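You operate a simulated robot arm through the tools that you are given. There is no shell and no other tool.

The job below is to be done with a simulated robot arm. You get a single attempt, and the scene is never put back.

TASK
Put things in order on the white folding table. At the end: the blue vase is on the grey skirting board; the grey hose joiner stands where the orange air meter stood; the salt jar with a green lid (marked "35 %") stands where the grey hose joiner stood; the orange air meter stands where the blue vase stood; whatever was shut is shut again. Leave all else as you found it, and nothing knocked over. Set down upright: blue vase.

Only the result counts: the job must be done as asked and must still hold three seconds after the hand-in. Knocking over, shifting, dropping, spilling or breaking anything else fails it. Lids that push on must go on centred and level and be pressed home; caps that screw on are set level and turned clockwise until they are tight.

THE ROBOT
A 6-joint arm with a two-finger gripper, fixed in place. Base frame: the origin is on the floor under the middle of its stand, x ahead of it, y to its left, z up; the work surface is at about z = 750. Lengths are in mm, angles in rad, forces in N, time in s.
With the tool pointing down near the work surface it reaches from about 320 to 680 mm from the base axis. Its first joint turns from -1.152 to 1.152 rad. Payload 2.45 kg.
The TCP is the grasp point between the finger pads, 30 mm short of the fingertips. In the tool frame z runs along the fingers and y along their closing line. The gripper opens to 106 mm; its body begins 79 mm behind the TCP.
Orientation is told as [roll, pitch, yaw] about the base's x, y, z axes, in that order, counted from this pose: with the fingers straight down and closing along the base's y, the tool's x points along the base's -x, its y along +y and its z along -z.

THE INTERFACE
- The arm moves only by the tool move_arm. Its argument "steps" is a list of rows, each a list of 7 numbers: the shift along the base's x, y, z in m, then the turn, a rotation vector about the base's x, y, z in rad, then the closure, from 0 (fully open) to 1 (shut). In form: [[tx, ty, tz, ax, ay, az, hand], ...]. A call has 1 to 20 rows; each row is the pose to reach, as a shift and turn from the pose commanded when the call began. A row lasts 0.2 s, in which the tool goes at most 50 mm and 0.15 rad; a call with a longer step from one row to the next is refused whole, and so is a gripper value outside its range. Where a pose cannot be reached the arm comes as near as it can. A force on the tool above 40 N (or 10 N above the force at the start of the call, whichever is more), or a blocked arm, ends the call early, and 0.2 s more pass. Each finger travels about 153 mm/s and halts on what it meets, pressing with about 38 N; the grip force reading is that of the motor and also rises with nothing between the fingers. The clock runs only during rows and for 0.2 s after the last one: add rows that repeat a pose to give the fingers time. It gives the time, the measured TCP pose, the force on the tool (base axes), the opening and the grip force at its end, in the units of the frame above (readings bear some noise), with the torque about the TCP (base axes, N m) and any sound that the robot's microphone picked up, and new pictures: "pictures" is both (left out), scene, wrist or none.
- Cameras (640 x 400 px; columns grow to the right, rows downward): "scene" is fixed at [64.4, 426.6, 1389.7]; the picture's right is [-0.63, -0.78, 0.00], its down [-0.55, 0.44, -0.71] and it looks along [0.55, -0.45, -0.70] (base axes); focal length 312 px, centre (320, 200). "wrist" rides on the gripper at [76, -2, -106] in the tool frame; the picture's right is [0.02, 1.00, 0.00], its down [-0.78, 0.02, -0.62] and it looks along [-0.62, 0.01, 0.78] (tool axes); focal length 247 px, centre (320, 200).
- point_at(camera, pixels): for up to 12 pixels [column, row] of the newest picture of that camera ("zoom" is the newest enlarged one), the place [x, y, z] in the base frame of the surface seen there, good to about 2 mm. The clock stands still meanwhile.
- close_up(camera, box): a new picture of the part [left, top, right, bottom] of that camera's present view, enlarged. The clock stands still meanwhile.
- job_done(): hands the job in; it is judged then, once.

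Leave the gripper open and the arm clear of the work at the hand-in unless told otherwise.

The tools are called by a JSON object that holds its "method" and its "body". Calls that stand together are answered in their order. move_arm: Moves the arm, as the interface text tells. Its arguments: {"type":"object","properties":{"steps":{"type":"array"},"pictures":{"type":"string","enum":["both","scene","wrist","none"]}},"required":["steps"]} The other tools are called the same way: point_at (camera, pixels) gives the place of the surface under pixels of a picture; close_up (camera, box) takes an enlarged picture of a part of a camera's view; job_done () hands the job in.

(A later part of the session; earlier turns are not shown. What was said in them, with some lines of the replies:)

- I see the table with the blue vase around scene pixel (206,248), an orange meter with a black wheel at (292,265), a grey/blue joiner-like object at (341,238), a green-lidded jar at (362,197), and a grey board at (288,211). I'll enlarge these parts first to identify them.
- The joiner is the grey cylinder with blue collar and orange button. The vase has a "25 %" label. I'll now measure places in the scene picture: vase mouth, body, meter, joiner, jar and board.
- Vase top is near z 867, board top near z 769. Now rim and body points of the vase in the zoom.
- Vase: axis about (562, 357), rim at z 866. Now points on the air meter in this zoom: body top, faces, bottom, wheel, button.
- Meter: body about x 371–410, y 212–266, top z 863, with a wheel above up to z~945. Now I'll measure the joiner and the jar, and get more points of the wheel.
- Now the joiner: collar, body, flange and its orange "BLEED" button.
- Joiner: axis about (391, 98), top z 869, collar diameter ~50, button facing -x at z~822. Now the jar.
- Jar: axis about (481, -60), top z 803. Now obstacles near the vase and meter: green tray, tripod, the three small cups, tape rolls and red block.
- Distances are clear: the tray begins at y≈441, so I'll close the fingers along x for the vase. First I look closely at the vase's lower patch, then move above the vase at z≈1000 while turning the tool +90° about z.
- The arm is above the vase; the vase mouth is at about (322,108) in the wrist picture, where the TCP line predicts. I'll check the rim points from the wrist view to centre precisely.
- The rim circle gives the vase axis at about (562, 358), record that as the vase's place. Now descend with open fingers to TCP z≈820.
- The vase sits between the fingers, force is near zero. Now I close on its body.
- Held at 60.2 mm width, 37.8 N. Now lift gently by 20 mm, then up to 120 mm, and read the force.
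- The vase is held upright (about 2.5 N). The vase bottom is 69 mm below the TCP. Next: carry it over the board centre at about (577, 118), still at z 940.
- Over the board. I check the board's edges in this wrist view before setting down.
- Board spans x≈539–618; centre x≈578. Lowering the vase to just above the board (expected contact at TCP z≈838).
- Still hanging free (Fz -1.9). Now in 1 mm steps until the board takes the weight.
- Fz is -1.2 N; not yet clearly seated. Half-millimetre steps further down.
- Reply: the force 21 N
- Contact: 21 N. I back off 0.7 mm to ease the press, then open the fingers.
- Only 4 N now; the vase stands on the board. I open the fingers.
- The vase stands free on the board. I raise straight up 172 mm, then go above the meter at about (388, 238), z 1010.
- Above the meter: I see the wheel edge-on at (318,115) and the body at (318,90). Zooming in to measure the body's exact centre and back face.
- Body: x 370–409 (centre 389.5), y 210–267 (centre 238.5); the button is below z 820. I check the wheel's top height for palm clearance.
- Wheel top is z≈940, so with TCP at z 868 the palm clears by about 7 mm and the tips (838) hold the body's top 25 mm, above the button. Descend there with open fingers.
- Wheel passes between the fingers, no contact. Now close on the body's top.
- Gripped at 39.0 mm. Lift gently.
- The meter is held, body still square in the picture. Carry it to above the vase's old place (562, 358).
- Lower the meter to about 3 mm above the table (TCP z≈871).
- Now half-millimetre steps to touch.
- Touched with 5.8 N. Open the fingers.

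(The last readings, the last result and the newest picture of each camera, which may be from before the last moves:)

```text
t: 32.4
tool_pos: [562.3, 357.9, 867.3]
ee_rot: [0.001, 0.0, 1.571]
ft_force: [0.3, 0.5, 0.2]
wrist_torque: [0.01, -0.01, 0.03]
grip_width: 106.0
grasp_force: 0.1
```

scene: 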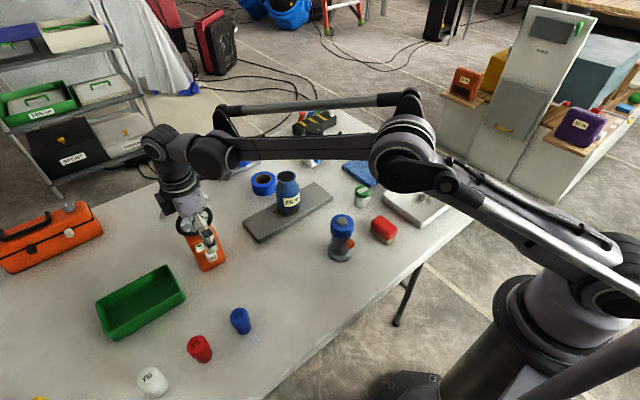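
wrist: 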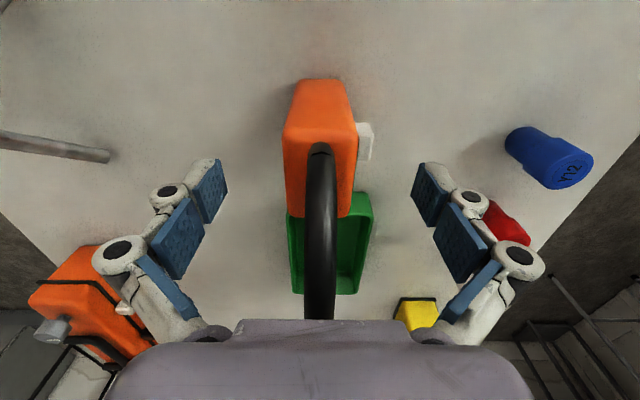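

Meter released and standing. Raise straight up to z≈1010, then travel to above the joiner (391, 99) while turning back to yaw 0.

{"method": "move_arm", "body": {"steps": [[0, 0, 0.015, 0, 0, 0, 0], [0, 0, 0.04, 0, 0, 0, 0], [0, 0, 0.075, 0, 0, 0, 0], [0, 0, 0.11, 0, 0, 0, 0], [0, 0, 0.142, 0, 0, 0, 0], [-0.0143, -0.0216, 0.142, 0, 0, -0.131, 0], [-0.0285, -0.0432, 0.142, 0, 0, -0.262, 0], [-0.0428, -0.0648, 0.142, 0, 0, -0.393, 0], [-0.057, -0.0863, 0.142, 0, 0, -0.524, 0], [-0.0713, -0.1079, 0.142, 0, 0, -0.654, 0], [-0.0855, -0.1295, 0.142, 0, 0, -0.785, 0], [-0.0998, -0.1511, 0.142, 0, 0, -0.916, 0], [-0.114, -0.1727, 0.142, 0, 0, -1.047, 0], [-0.1283, -0.1943, 0.142, 0, 0, -1.178, 0], [-0.1425, -0.2158, 0.142, 0, 0, -1.309, 0], [-0.1568, -0.2374, 0.142, 0, 0, -1.44, 0], [-0.171, -0.259, 0.142, 0, 0, -1.571, 0], [-0.171, -0.259, 0.142, 0, 0, -1.571, 0]]}}

```text
t: 36.2
tool_pos: [390.9, 100.0, 1009.6]
ee_rot: [0.001, 0.0, -0.002]
ft_force: [0.2, -0.4, 0.1]
wrist_torque: [-0.01, -0.01, -0.02]
grip_width: 106.0
grasp_force: 0.0
```

scene: 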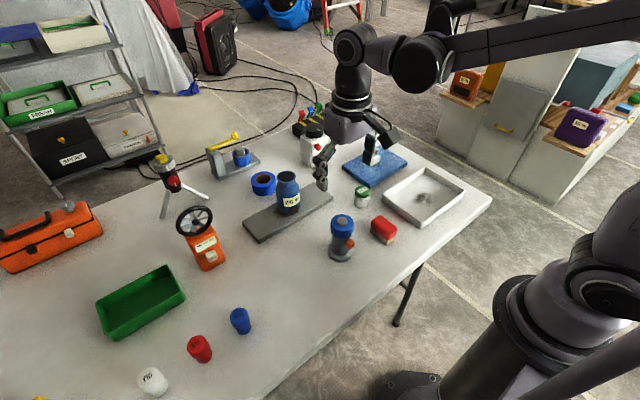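
wrist: 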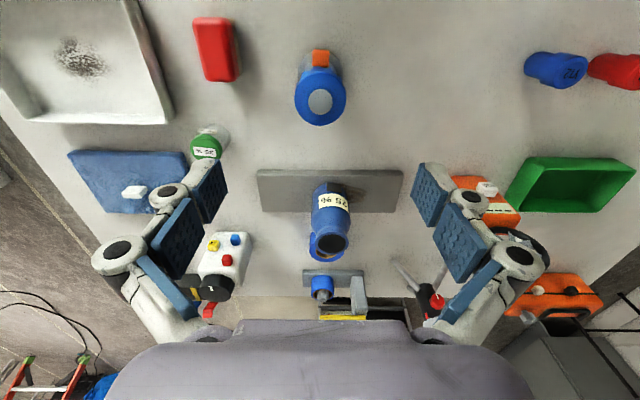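

The meter stands at the old vase place. Now zoom into the joiner in the wrist view around (320,85) to find its axis.

{"method": "close_up", "body": {"camera": "wrist", "box": [280, 40, 360, 135]}}

{"method": "point_at", "body": {"camera": "scene", "pixels": [[201, 271], [197, 255], [220, 262], [186, 238], [212, 232], [206, 262]]}}

```text
4.21 times, centred on (320, 88) of wrist
```

zoom: 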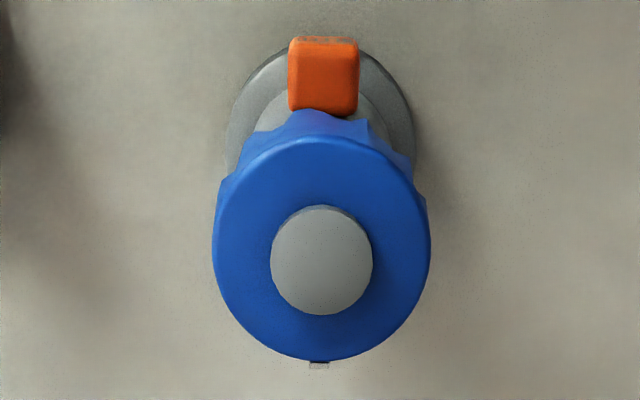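

```text
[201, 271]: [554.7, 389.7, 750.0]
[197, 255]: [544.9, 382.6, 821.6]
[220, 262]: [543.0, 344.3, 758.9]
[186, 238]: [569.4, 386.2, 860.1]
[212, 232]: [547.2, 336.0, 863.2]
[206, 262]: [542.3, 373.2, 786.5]
```

{"method": "point_at", "body": {"camera": "zoom", "pixels": [[218, 240], [424, 240], [321, 145], [321, 352], [274, 261], [368, 261], [321, 215], [321, 310], [230, 130], [412, 130], [300, 60], [345, 60]]}}

```text
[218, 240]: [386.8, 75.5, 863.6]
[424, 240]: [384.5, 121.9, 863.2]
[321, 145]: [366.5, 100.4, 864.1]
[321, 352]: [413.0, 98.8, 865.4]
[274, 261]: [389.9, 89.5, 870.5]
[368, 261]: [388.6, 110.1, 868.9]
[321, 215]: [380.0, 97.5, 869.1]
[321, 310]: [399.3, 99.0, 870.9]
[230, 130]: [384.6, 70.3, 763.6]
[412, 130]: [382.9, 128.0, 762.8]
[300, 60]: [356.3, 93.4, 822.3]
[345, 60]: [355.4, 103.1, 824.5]
```

Joiner axis is about (390, 99). I check the red block's nearest edge for finger clearance before descending.

{"method": "point_at", "body": {"camera": "wrist", "pixels": [[236, 75], [240, 50], [230, 78], [205, 140], [222, 140], [206, 152], [200, 30], [240, 20]]}}

```text
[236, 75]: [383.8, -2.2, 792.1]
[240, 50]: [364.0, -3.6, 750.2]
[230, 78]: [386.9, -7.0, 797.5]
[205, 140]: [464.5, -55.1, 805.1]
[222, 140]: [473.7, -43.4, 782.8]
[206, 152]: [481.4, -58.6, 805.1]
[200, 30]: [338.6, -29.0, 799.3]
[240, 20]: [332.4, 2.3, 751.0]
```

Block edge is at y≈-2, well clear of the finger at y≈26. Descend to TCP z≈848 around the joiner's collar.

{"method": "move_arm", "body": {"steps": [[-0.001, 0, -0.025, 0, 0, 0, 0], [-0.001, 0, -0.055, 0, 0, 0, 0], [-0.001, 0, -0.085, 0, 0, 0, 0], [-0.001, 0, -0.11, 0, 0, 0, 0], [-0.001, 0, -0.13, 0, 0, 0, 0], [-0.001, 0, -0.147, 0, 0, 0, 0], [-0.001, 0, -0.157, 0, 0, 0, 0], [-0.001, 0, -0.162, 0, 0, 0, 0], [-0.001, 0, -0.162, 0, 0, 0, 0]]}}

```text
t: 38.2
tool_pos: [389.8, 98.9, 848.2]
ee_rot: [0.002, -0.001, -0.001]
ft_force: [-0.4, 0.7, 0.1]
wrist_torque: [-0.03, 0.03, 0.01]
grip_width: 105.8
grasp_force: 0.0
```

scene: 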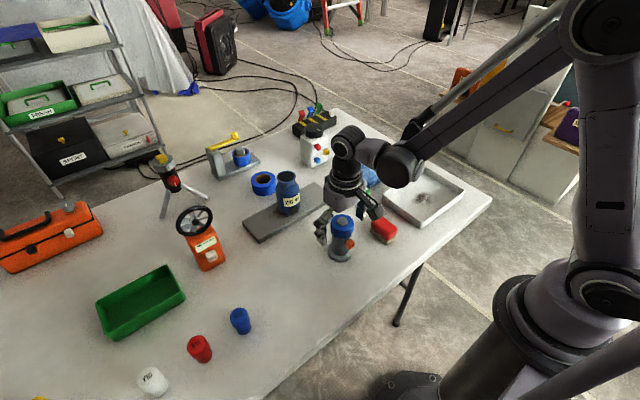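
wrist: 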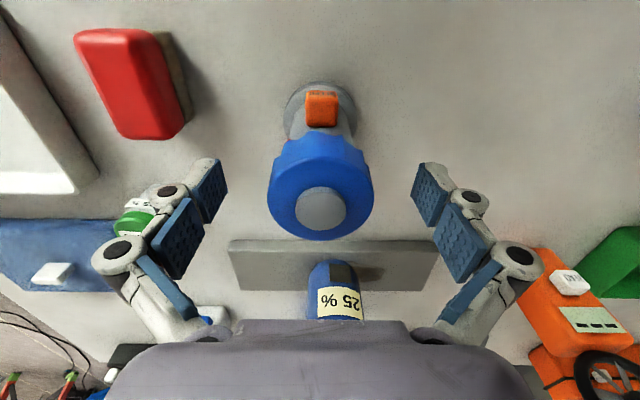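

Centred on the joiner; close the fingers on the collar.

{"method": "move_arm", "body": {"steps": [[0, 0, 0, 0, 0, 0, 0.2], [0, 0, 0, 0, 0, 0, 0.4], [0, 0, 0, 0, 0, 0, 0.52], [0, 0, 0, 0, 0, 0, 0.6], [0, 0, 0, 0, 0, 0, 1], [0, 0, 0, 0, 0, 0, 1]]}}

```text
t: 39.6
tool_pos: [389.9, 99.5, 847.0]
ee_rot: [0.0, 0.001, -0.002]
ft_force: [-1.6, 2.0, 9.9]
wrist_torque: [0.02, 0.0, 0.01]
grip_width: 49.3
grasp_force: 37.9
```

scene: 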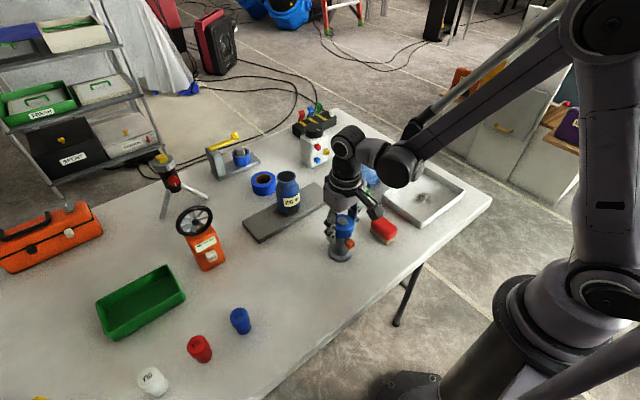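
wrist: 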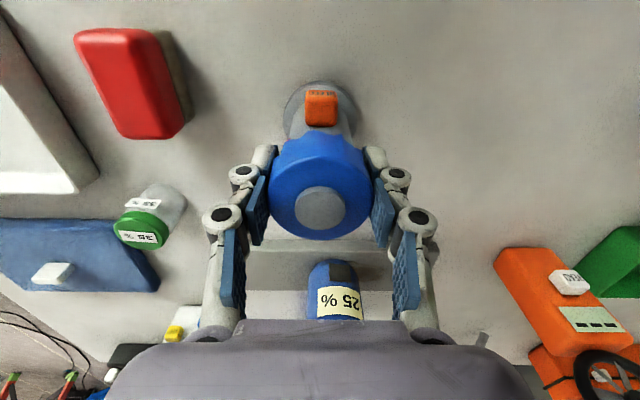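

Gripped at 49.3 mm. Lift gently and check that the whole joiner comes along.

{"method": "move_arm", "body": {"steps": [[0, 0, 0.002, 0, 0, 0, 1], [0, 0, 0.006, 0, 0, 0, 1], [0, 0, 0.012, 0, 0, 0, 1], [0, 0, 0.025, 0, 0, 0, 1], [0, 0, 0.045, 0, 0, 0, 1], [0, 0, 0.065, 0, 0, 0, 1], [0, 0, 0.08, 0, 0, 0, 1], [0, 0, 0.08, 0, 0, 0, 1]]}}

```text
t: 41.4
tool_pos: [390.6, 100.1, 928.3]
ee_rot: [0.0, 0.0, 0.0]
ft_force: [0.3, -0.3, -0.2]
wrist_torque: [-0.04, 0.02, 0.02]
grip_width: 49.3
grasp_force: 38.0
```

scene: 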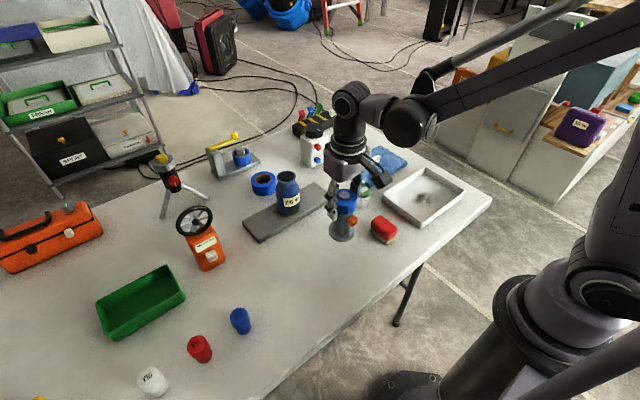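
wrist: 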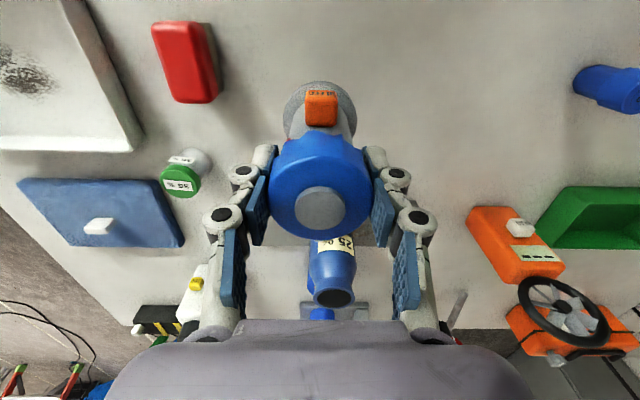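

The whole joiner is lifted. Carry it to the meter's old place (389.5, 238.5).

{"method": "move_arm", "body": {"steps": [[0, 0.01, 0, 0, 0, 0, 1], [0, 0.03, 0, 0, 0, 0, 1], [0, 0.055, 0, 0, 0, 0, 1], [-0.0005, 0.08, 0, 0, 0, 0, 1], [-0.0005, 0.105, 0, 0, 0, 0, 1], [-0.0005, 0.125, 0, 0, 0, 0, 1], [-0.0005, 0.136, 0, 0, 0, 0, 1], [-0.0005, 0.1395, 0, 0, 0, 0, 1], [-0.0005, 0.1395, -0.02, 0, 0, 0, 1], [-0.0005, 0.1395, -0.045, 0, 0, 0, 1], [-0.0005, 0.1395, -0.065, 0, 0, 0, 1], [-0.0005, 0.1395, -0.075, 0, 0, 0, 1], [-0.0005, 0.1395, -0.077, 0, 0, 0, 1], [-0.0005, 0.1395, -0.077, 0, 0, 0, 1]]}}

```text
t: 44.4
tool_pos: [390.1, 237.8, 851.3]
ee_rot: [0.001, -0.001, 0.001]
ft_force: [-0.3, -0.1, -1.0]
wrist_torque: [0.01, -0.01, -0.03]
grip_width: 49.3
grasp_force: 38.3
```

scene: 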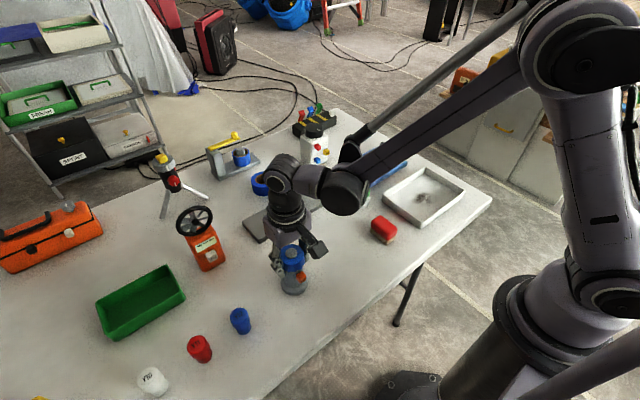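
wrist: 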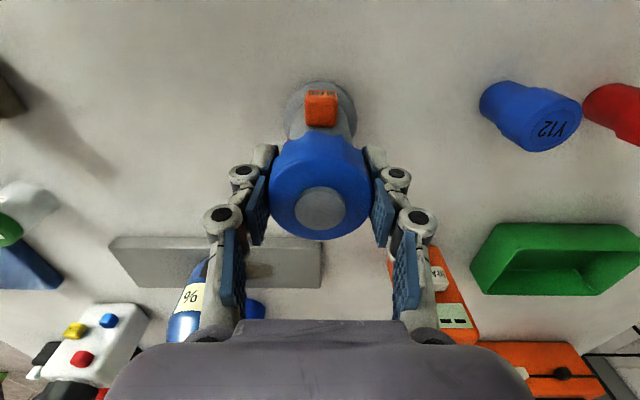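

Hanging about 3 mm above the table. Lower in half-millimetre steps.

{"method": "move_arm", "body": {"steps": [[0, 0, -0.001, 0, 0, 0, 1], [0, 0, -0.0015, 0, 0, 0, 1], [0, 0, -0.002, 0, 0, 0, 1], [0, 0, -0.0025, 0, 0, 0, 1], [0, 0, -0.003, 0, 0, 0, 1], [0, 0, -0.003, 0, 0, 0, 1]], "pictures": "none"}}

```text
t: 45.8
tool_pos: [389.4, 238.0, 847.5]
ee_rot: [0.0, -0.003, 0.001]
ft_force: [0.7, 0.4, 7.2]
wrist_torque: [0.01, -0.04, -0.02]
grip_width: 49.3
grasp_force: 38.1
```

Touched with 7 N. Open the fingers.

{"method": "move_arm", "body": {"steps": [[0, 0, 0, 0, 0, 0, 0.52], [0, 0, 0, 0, 0, 0, 0.48], [0, 0, 0, 0, 0, 0, 0.35], [0, 0, 0, 0, 0, 0, 0.2], [0, 0, 0, 0, 0, 0, 0], [0, 0, 0, 0, 0, 0, 0]]}}

```text
t: 47.2
tool_pos: [390.8, 239.3, 849.4]
ee_rot: [0.002, 0.0, 0.0]
ft_force: [0.1, 0.1, -0.3]
wrist_torque: [0.01, -0.03, 0.0]
grip_width: 106.0
grasp_force: 0.1
```

scene: 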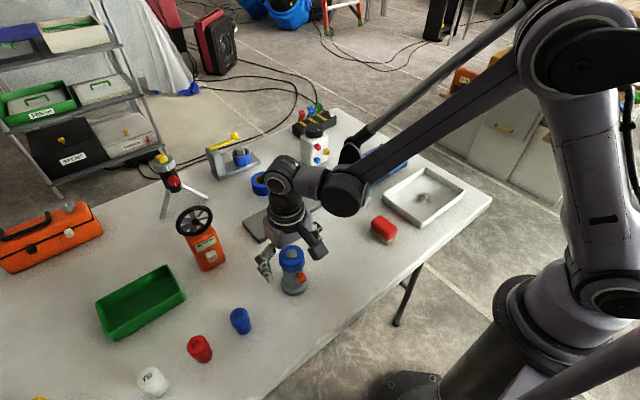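
wrist: 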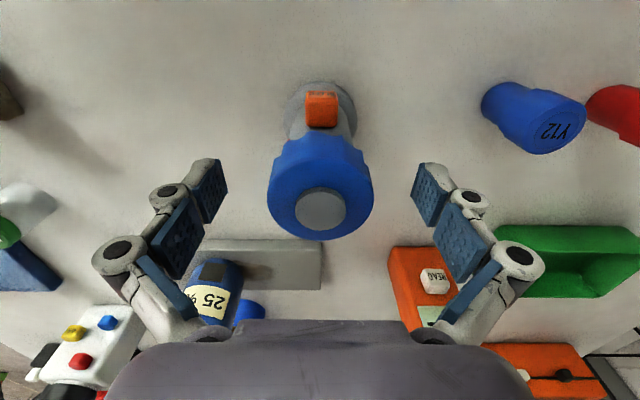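

Joiner released and standing. Raise to z≈980 and go above the jar (481, -60).

{"method": "move_arm", "body": {"steps": [[0, 0, 0.02, 0, 0, 0, 0], [0, 0, 0.05, 0, 0, 0, 0], [0, 0, 0.09, 0, 0, 0, 0], [0, 0, 0.132, 0, 0, 0, 0], [0.009, -0.03, 0.132, 0, 0, 0, 0], [0.021, -0.07, 0.132, 0, 0, 0, 0], [0.034, -0.11, 0.132, 0, 0, 0, 0], [0.046, -0.15, 0.132, 0, 0, 0, 0], [0.058, -0.19, 0.132, 0, 0, 0, 0], [0.071, -0.23, 0.132, 0, 0, 0, 0], [0.081, -0.265, 0.132, 0, 0, 0, 0], [0.088, -0.287, 0.132, 0, 0, 0, 0], [0.0915, -0.2985, 0.132, 0, 0, 0, 0], [0.0915, -0.2985, 0.132, 0, 0, 0, 0]]}}

```text
t: 50.2
tool_pos: [480.0, -60.2, 978.7]
ee_rot: [0.003, 0.001, 0.0]
ft_force: [-0.1, -0.5, 0.6]
wrist_torque: [0.01, 0.02, -0.02]
grip_width: 106.0
grasp_force: 0.0
```

scene: 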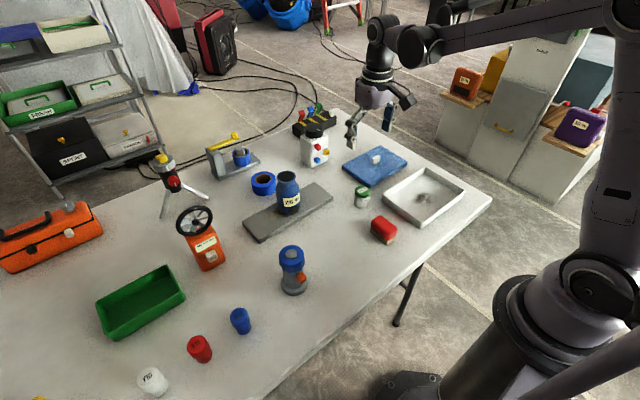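
wrist: 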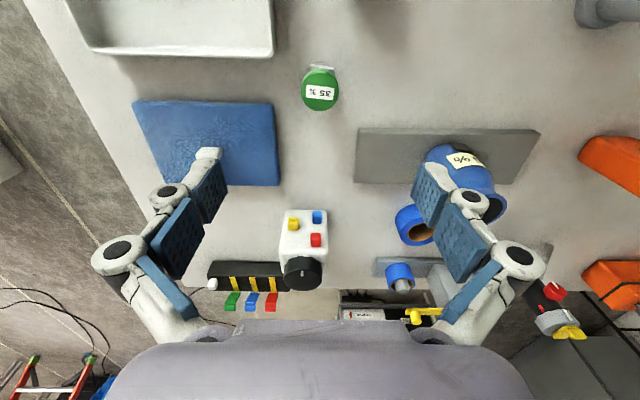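

Above the jar: lid at (320,90). Zoom and measure it, together with the nearest corners of the blue mat (272,104), white tray (273,55) and board (358,130).

{"method": "close_up", "body": {"camera": "wrist", "box": [290, 55, 350, 120]}}

{"method": "point_at", "body": {"camera": "wrist", "pixels": [[270, 105], [277, 180], [271, 55], [270, 20], [359, 130], [356, 180], [303, 92], [337, 92], [320, 74], [320, 108], [320, 90], [250, 103]]}}

```text
6.15 times, centred on (320, 88) of wrist
```

zoom: 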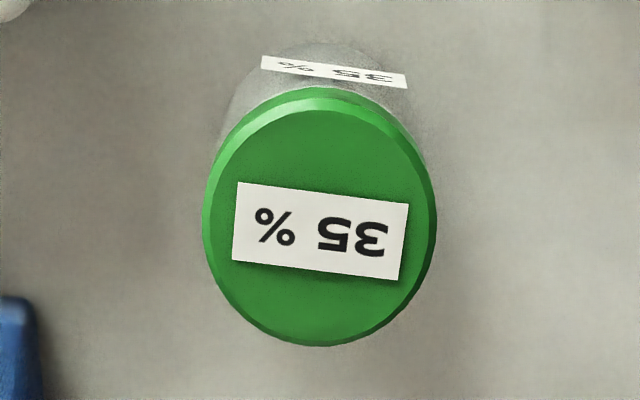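

```text
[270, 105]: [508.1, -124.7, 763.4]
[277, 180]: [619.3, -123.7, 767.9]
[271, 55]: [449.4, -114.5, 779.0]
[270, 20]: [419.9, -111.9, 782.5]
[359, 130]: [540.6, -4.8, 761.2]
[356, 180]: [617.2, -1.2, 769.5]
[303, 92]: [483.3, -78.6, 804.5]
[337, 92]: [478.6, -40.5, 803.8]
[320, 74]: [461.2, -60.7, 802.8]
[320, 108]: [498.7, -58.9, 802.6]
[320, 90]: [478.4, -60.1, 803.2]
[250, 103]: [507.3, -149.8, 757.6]
```

Jar axis ≈ (480, -60), lid 40 mm wide. The mat corner (508,-125) and tray corner (450,-113) are close, so I narrow the opening to about 66 mm before descending to TCP z≈787.

{"method": "move_arm", "body": {"steps": [[-0.001, 0, 0, 0, 0, 0, 0.2], [-0.001, 0, -0.01, 0, 0, 0, 0.38], [-0.001, 0, -0.03, 0, 0, 0, 0.38], [-0.001, 0, -0.06, 0, 0, 0, 0.38], [-0.001, 0, -0.09, 0, 0, 0, 0.38], [-0.001, 0, -0.115, 0, 0, 0, 0.38], [-0.001, 0, -0.135, 0, 0, 0, 0.38], [-0.001, 0, -0.135, 0, 0, 0, 0.38]]}}

```text
t: 52.0
tool_pos: [479.9, -59.9, 843.6]
ee_rot: [0.002, 0.001, 0.0]
ft_force: [0.1, -0.1, 0.1]
wrist_torque: [0.03, 0.0, 0.03]
grip_width: 65.7
grasp_force: 0.0
```

scene: 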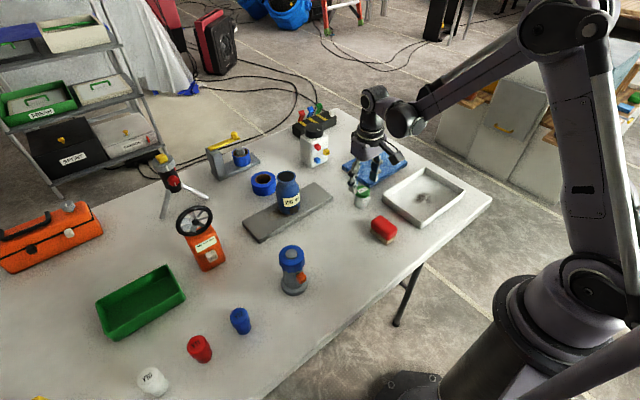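
wrist: 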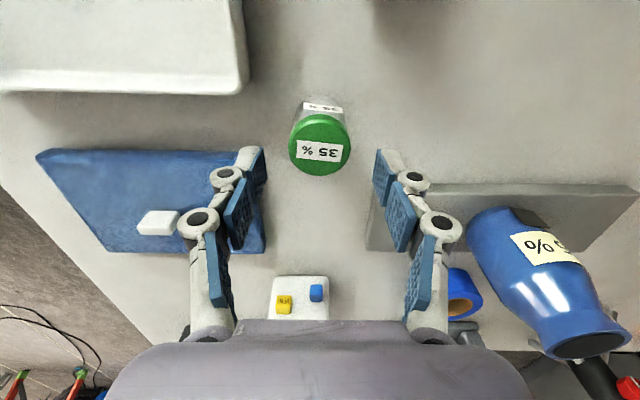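

Fingers straddle the lid. I check how far the white box behind is, before going lower.

{"method": "point_at", "body": {"camera": "wrist", "pixels": [[300, 282], [285, 300], [265, 250], [262, 165], [240, 90], [372, 240], [320, 150], [500, 280]]}}

{"method": "point_at", "body": {"camera": "scene", "pixels": [[316, 150], [315, 130], [315, 165], [306, 125]]}}

```text
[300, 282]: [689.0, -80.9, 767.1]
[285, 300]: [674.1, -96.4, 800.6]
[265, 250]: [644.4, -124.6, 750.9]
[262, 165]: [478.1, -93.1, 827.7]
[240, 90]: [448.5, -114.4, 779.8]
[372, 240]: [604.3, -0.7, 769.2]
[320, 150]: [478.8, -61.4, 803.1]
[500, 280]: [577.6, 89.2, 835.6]
```

```text
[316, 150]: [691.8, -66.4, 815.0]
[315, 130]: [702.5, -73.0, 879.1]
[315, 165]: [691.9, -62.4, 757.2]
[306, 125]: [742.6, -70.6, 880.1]
```

The box is at x≥674, far. Continue down to TCP z≈787.

{"method": "move_arm", "body": {"steps": [[0, 0, -0.015, 0, 0, 0, 0.38], [0, 0, -0.03, 0, 0, 0, 0.38], [0, 0, -0.043, 0, 0, 0, 0.38], [0, 0, -0.052, 0, 0, 0, 0.38], [0, 0, -0.058, 0, 0, 0, 0.38], [0, 0, -0.058, 0, 0, 0, 0.38]], "pictures": "wrist"}}

```text
t: 53.4
tool_pos: [479.7, -59.2, 787.4]
ee_rot: [0.001, 0.001, 0.0]
ft_force: [-0.1, -0.5, -0.4]
wrist_torque: [0.02, 0.0, -0.01]
grip_width: 65.9
grasp_force: 0.1
```

wrist: 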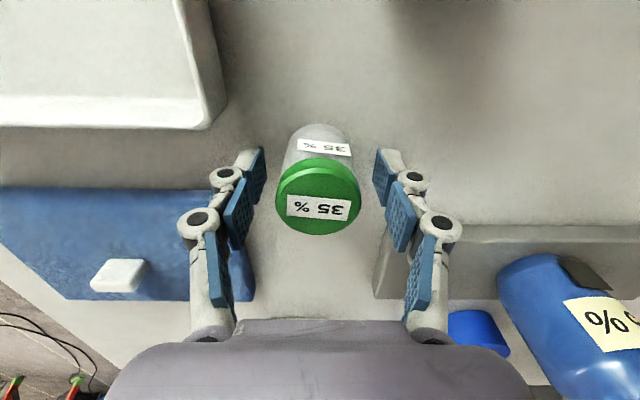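

Centred on the jar, no contact. Close the fingers.

{"method": "move_arm", "body": {"steps": [[0, 0, 0, 0, 0, 0, 0.5], [0, 0, 0, 0, 0, 0, 0.58], [0, 0, 0, 0, 0, 0, 0.62], [0, 0, 0, 0, 0, 0, 0.7], [0, 0, 0, 0, 0, 0, 1], [0, 0, 0, 0, 0, 0, 1]]}}

```text
t: 54.8
tool_pos: [478.7, -58.5, 786.2]
ee_rot: [0.003, 0.0, 0.001]
ft_force: [0.9, 0.8, 3.5]
wrist_torque: [0.01, 0.01, -0.02]
grip_width: 40.9
grasp_force: 37.6
```

scene: 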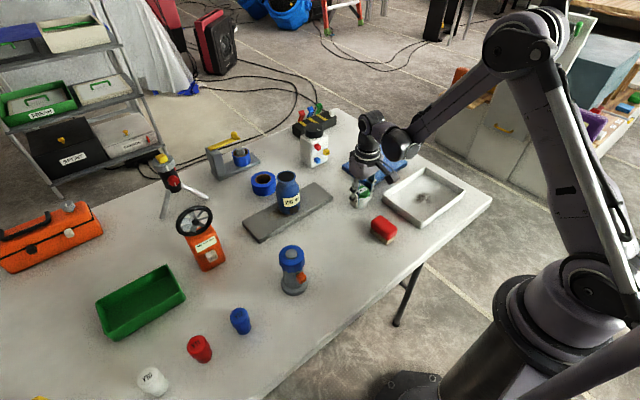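
wrist: 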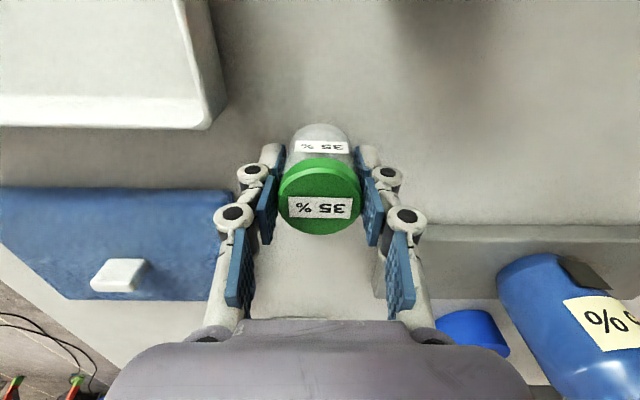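

Gripped at 40.9 mm. Lift gently and check that jar and lid come up together.

{"method": "move_arm", "body": {"steps": [[0, 0, 0.002, 0, 0, 0, 1], [0, 0, 0.006, 0, 0, 0, 1], [0, 0, 0.014, 0, 0, 0, 1], [0, 0, 0.03, 0, 0, 0, 1], [0, 0, 0.055, 0, 0, 0, 1], [0, 0, 0.085, 0, 0, 0, 1], [0, 0, 0.105, 0, 0, 0, 1], [0, 0, 0.115, 0, 0, 0, 1], [0, 0, 0.115, 0, 0, 0, 1]]}}

{"method": "close_up", "body": {"camera": "scene", "box": [330, 130, 420, 220]}}

```text
t: 56.8
tool_pos: [480.0, -60.0, 902.6]
ee_rot: [0.001, 0.0, 0.0]
ft_force: [0.9, -0.2, 0.3]
wrist_torque: [-0.03, -0.01, -0.04]
grip_width: 41.2
grasp_force: 38.1
```

scene: 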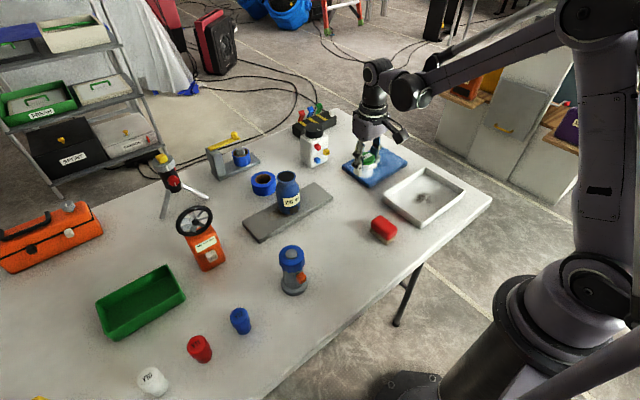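
wrist: 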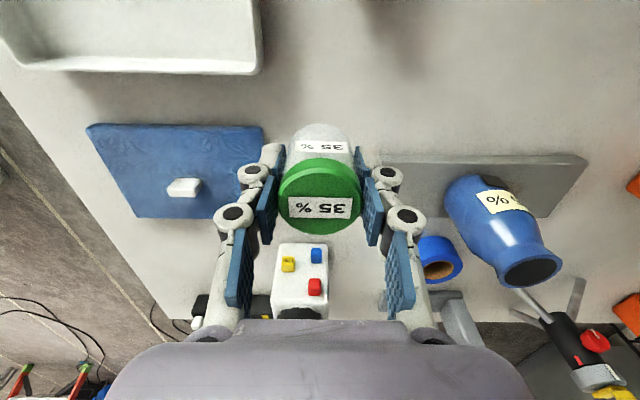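

```text
4.44 times, centred on (375, 175) of scene
```

zoom: 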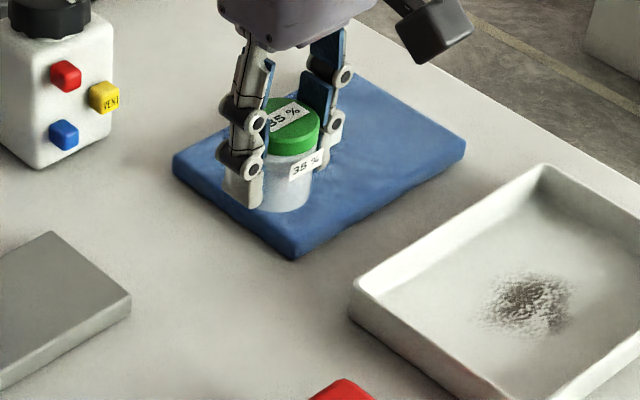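

Jar and lid lifted together. Carry to the joiner's old place (390, 99), then lower to about 3 mm above the table.

{"method": "move_arm", "body": {"steps": [[-0.005, 0.009, 0, 0, 0, 0, 1], [-0.015, 0.0265, 0, 0, 0, 0, 1], [-0.028, 0.0495, 0, 0, 0, 0, 1], [-0.042, 0.0742, 0, 0, 0, 0, 1], [-0.056, 0.0989, 0, 0, 0, 0, 1], [-0.07, 0.1237, 0, 0, 0, 0, 1], [-0.081, 0.1431, 0, 0, 0, 0, 1], [-0.088, 0.1555, 0, 0, 0, 0, 1], [-0.09, 0.159, 0, 0, 0, 0, 1], [-0.09, 0.159, -0.02, 0, 0, 0, 1], [-0.09, 0.159, -0.05, 0, 0, 0, 1], [-0.09, 0.159, -0.08, 0, 0, 0, 1], [-0.09, 0.159, -0.1, 0, 0, 0, 1], [-0.09, 0.159, -0.11, 0, 0, 0, 1], [-0.09, 0.159, -0.112, 0, 0, 0, 1], [-0.09, 0.159, -0.112, 0, 0, 0, 1]]}}

```text
t: 60.2
tool_pos: [390.5, 100.2, 791.0]
ee_rot: [0.002, 0.0, 0.001]
ft_force: [0.4, -0.1, 0.4]
wrist_torque: [-0.03, 0.0, 0.01]
grip_width: 41.0
grasp_force: 38.0
```

scene: 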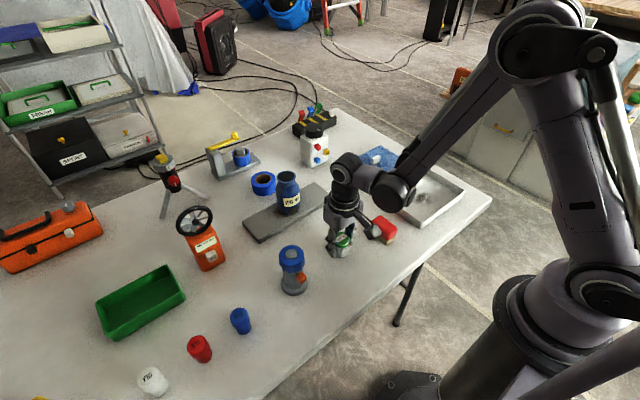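
wrist: 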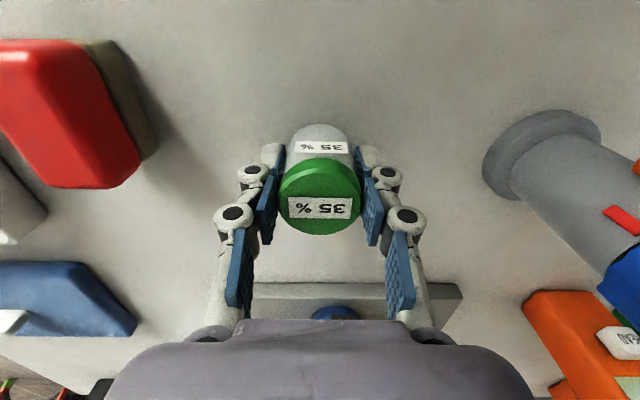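

About 3 mm above the table. Lower in half-millimetre steps.

{"method": "move_arm", "body": {"steps": [[0, 0, -0.001, 0, 0, 0, 1], [0, 0, -0.0015, 0, 0, 0, 1], [0, 0, -0.002, 0, 0, 0, 1], [0, 0, -0.0025, 0, 0, 0, 1], [0, 0, -0.003, 0, 0, 0, 1], [0, 0, -0.003, 0, 0, 0, 1]], "pictures": "none"}}

```text
t: 61.6
tool_pos: [390.1, 100.3, 787.0]
ee_rot: [0.001, 0.0, 0.0]
ft_force: [0.3, 0.5, -1.2]
wrist_torque: [0.0, -0.01, 0.0]
grip_width: 41.1
grasp_force: 37.6
```

Not yet touching (Fz -1.2). A little further down.

{"method": "move_arm", "body": {"steps": [[0, 0, -0.0004, 0, 0, 0, 1], [0, 0, -0.0008, 0, 0, 0, 1], [0, 0, -0.0008, 0, 0, 0, 1]], "pictures": "none"}}

```text
t: 62.4
tool_pos: [390.6, 100.7, 785.5]
ee_rot: [0.003, -0.002, 0.001]
ft_force: [2.8, -0.3, 26.3]
wrist_torque: [0.02, -0.09, -0.01]
grip_width: 41.2
grasp_force: 38.0
```

Touching firmly (26 N). Ease back half a millimetre.

{"method": "move_arm", "body": {"steps": [[0, 0, 0.0005, 0, 0, 0, 1], [0, 0, 0.0005, 0, 0, 0, 1]], "pictures": "none"}}

```text
t: 63.0
tool_pos: [390.2, 99.2, 785.7]
ee_rot: [0.001, -0.002, 0.0]
ft_force: [2.9, 1.1, 14.6]
wrist_torque: [0.05, -0.1, -0.02]
grip_width: 40.9
grasp_force: 37.7
```

{"method": "move_arm", "body": {"steps": [[0, 0, 0.0004, 0, 0, 0, 1], [0, 0, 0.0004, 0, 0, 0, 1]], "pictures": "none"}}

```text
t: 63.6
tool_pos: [390.1, 98.9, 786.5]
ee_rot: [0.001, 0.0, 0.0]
ft_force: [0.1, 0.5, -0.1]
wrist_torque: [0.0, 0.02, 0.01]
grip_width: 41.0
grasp_force: 38.2
```

The jar just rests on the table now. Open the fingers to about 70 mm, then rise straight up.

{"method": "move_arm", "body": {"steps": [[0, 0, 0, 0, 0, 0, 0.6], [0, 0, 0, 0, 0, 0, 0.56], [0, 0, 0, 0, 0, 0, 0.45], [0, 0, 0, 0, 0, 0, 0.32], [0, 0, 0, 0, 0, 0, 0.32]]}}

```text
t: 64.8
tool_pos: [390.0, 98.2, 786.8]
ee_rot: [0.002, 0.001, 0.0]
ft_force: [0.1, 0.3, -0.5]
wrist_torque: [-0.02, -0.01, 0.01]
grip_width: 72.1
grasp_force: 0.1
```

scene: 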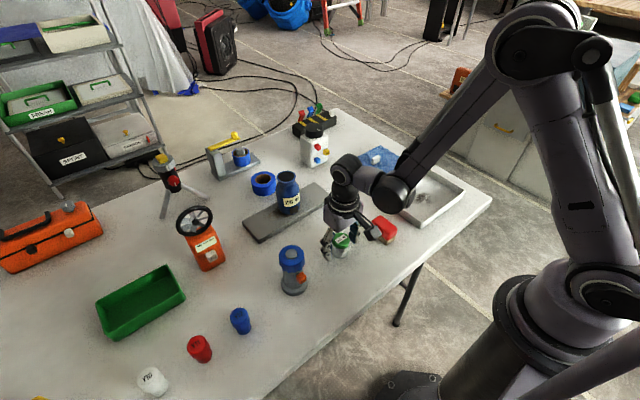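
wrist: 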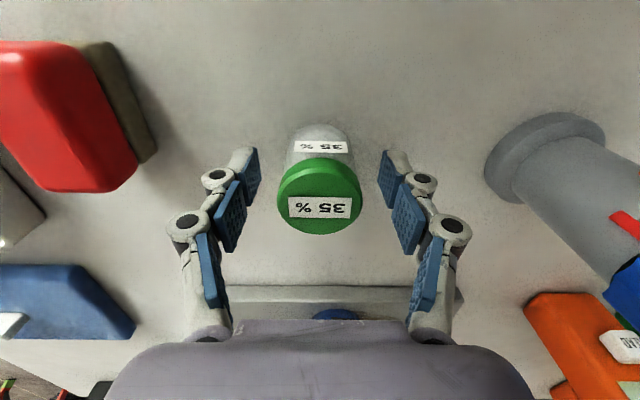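

Released. Rise straight up and go back to about the start pose with the gripper open.

{"method": "move_arm", "body": {"steps": [[0, 0, 0.02, 0, 0, 0, 0.32], [0, 0, 0.05, 0, 0, 0, 0.32], [0, 0, 0.09, 0, 0, 0, 0.2], [0, 0, 0.13, 0, 0, 0, 0], [0, 0, 0.17, 0, 0, 0, 0], [0, 0, 0.21, 0, 0, 0, 0], [-0.01, -0.005, 0.25, 0, 0, 0, 0], [-0.03, -0.012, 0.28, 0, 0, 0, 0], [-0.05, -0.02, 0.305, 0, 0, 0, 0], [-0.055, -0.024, 0.31, 0, 0, 0, 0], [-0.055, -0.024, 0.31, 0, 0, 0, 0]]}}

```text
t: 67.2
tool_pos: [334.5, 76.6, 1097.1]
ee_rot: [0.003, -0.002, -0.001]
ft_force: [-0.2, -0.3, 1.2]
wrist_torque: [0.0, 0.01, 0.01]
grip_width: 106.2
grasp_force: 0.1
```

scene: 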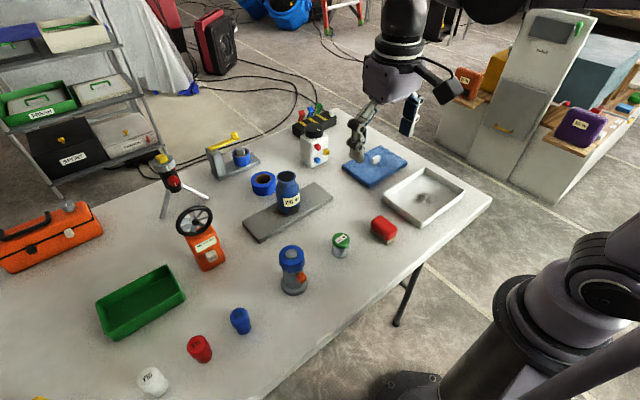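
wrist: 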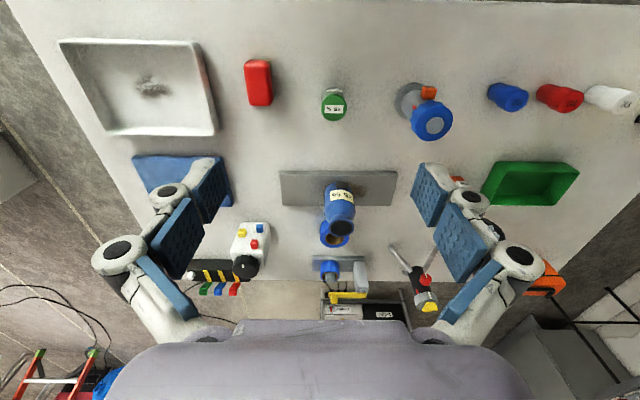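

All four stand in their new places. I verify positions and the lid in close-ups.

{"method": "close_up", "body": {"camera": "scene", "box": [170, 160, 410, 310]}}

{"method": "point_at", "body": {"camera": "zoom", "pixels": [[455, 218], [437, 215], [475, 215], [455, 207], [455, 229], [325, 248], [310, 258], [342, 258], [315, 48], [296, 52], [336, 50], [95, 245]]}}

{"method": "close_up", "body": {"camera": "scene", "box": [315, 220, 375, 270]}}

```text
2.67 times, centred on (290, 235) of scene
```

zoom: 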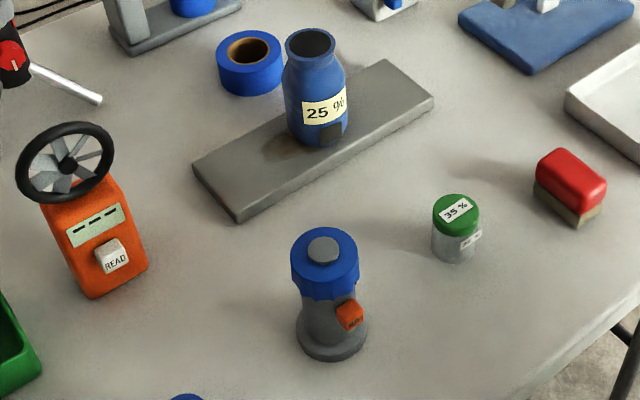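

```text
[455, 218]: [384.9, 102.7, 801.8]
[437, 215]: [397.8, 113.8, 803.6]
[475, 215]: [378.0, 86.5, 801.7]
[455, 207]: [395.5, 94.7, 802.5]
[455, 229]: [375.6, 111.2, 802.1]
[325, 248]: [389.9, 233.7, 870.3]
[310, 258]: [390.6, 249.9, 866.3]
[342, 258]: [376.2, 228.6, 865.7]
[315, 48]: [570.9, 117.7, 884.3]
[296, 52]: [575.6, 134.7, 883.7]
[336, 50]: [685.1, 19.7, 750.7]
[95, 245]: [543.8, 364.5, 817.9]
```

```text
8.00 times, centred on (345, 245) of scene
```

zoom: 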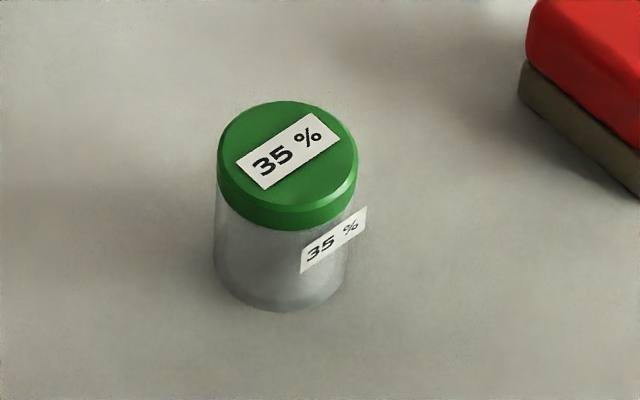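

Everything matches:
- **Vase:** upright on the board at about (578, 118).
- **Meter:** at about (562, 358), where the vase stood.
- **Joiner:** at about (389.5, 238.5), where the meter stood.
- **Jar:** lid on, at about (390, 99), where the joiner stood.

The gripper is open and clear of the work, and nothing else has moved. I hand the job in.

{"method": "job_done", "body": {}}

```text
The job is handed in.
```

The job is handed in. The last pictures before hand-in showed every item in its new place, nothing knocked over, and no sign that anything else had moved. The hand-in reply gave no verdict.

| Item | Where it is now | Position (x, y, mm) |
|---|---|---|
| Blue vase | Upright on the grey skirting board, near its centre | about (578, 118) |
| Orange air meter | Where the vase stood | about (562, 358) |
| Grey hose joiner | Where the air meter stood | about (389.5, 238.5) |
| Salt jar with the green lid ("35 %") | Where the hose joiner stood | about (390, 99) |

Nothing was opened during the job; the jar's lid stayed on throughout. The gripper is open and the arm is back at about its starting pose.
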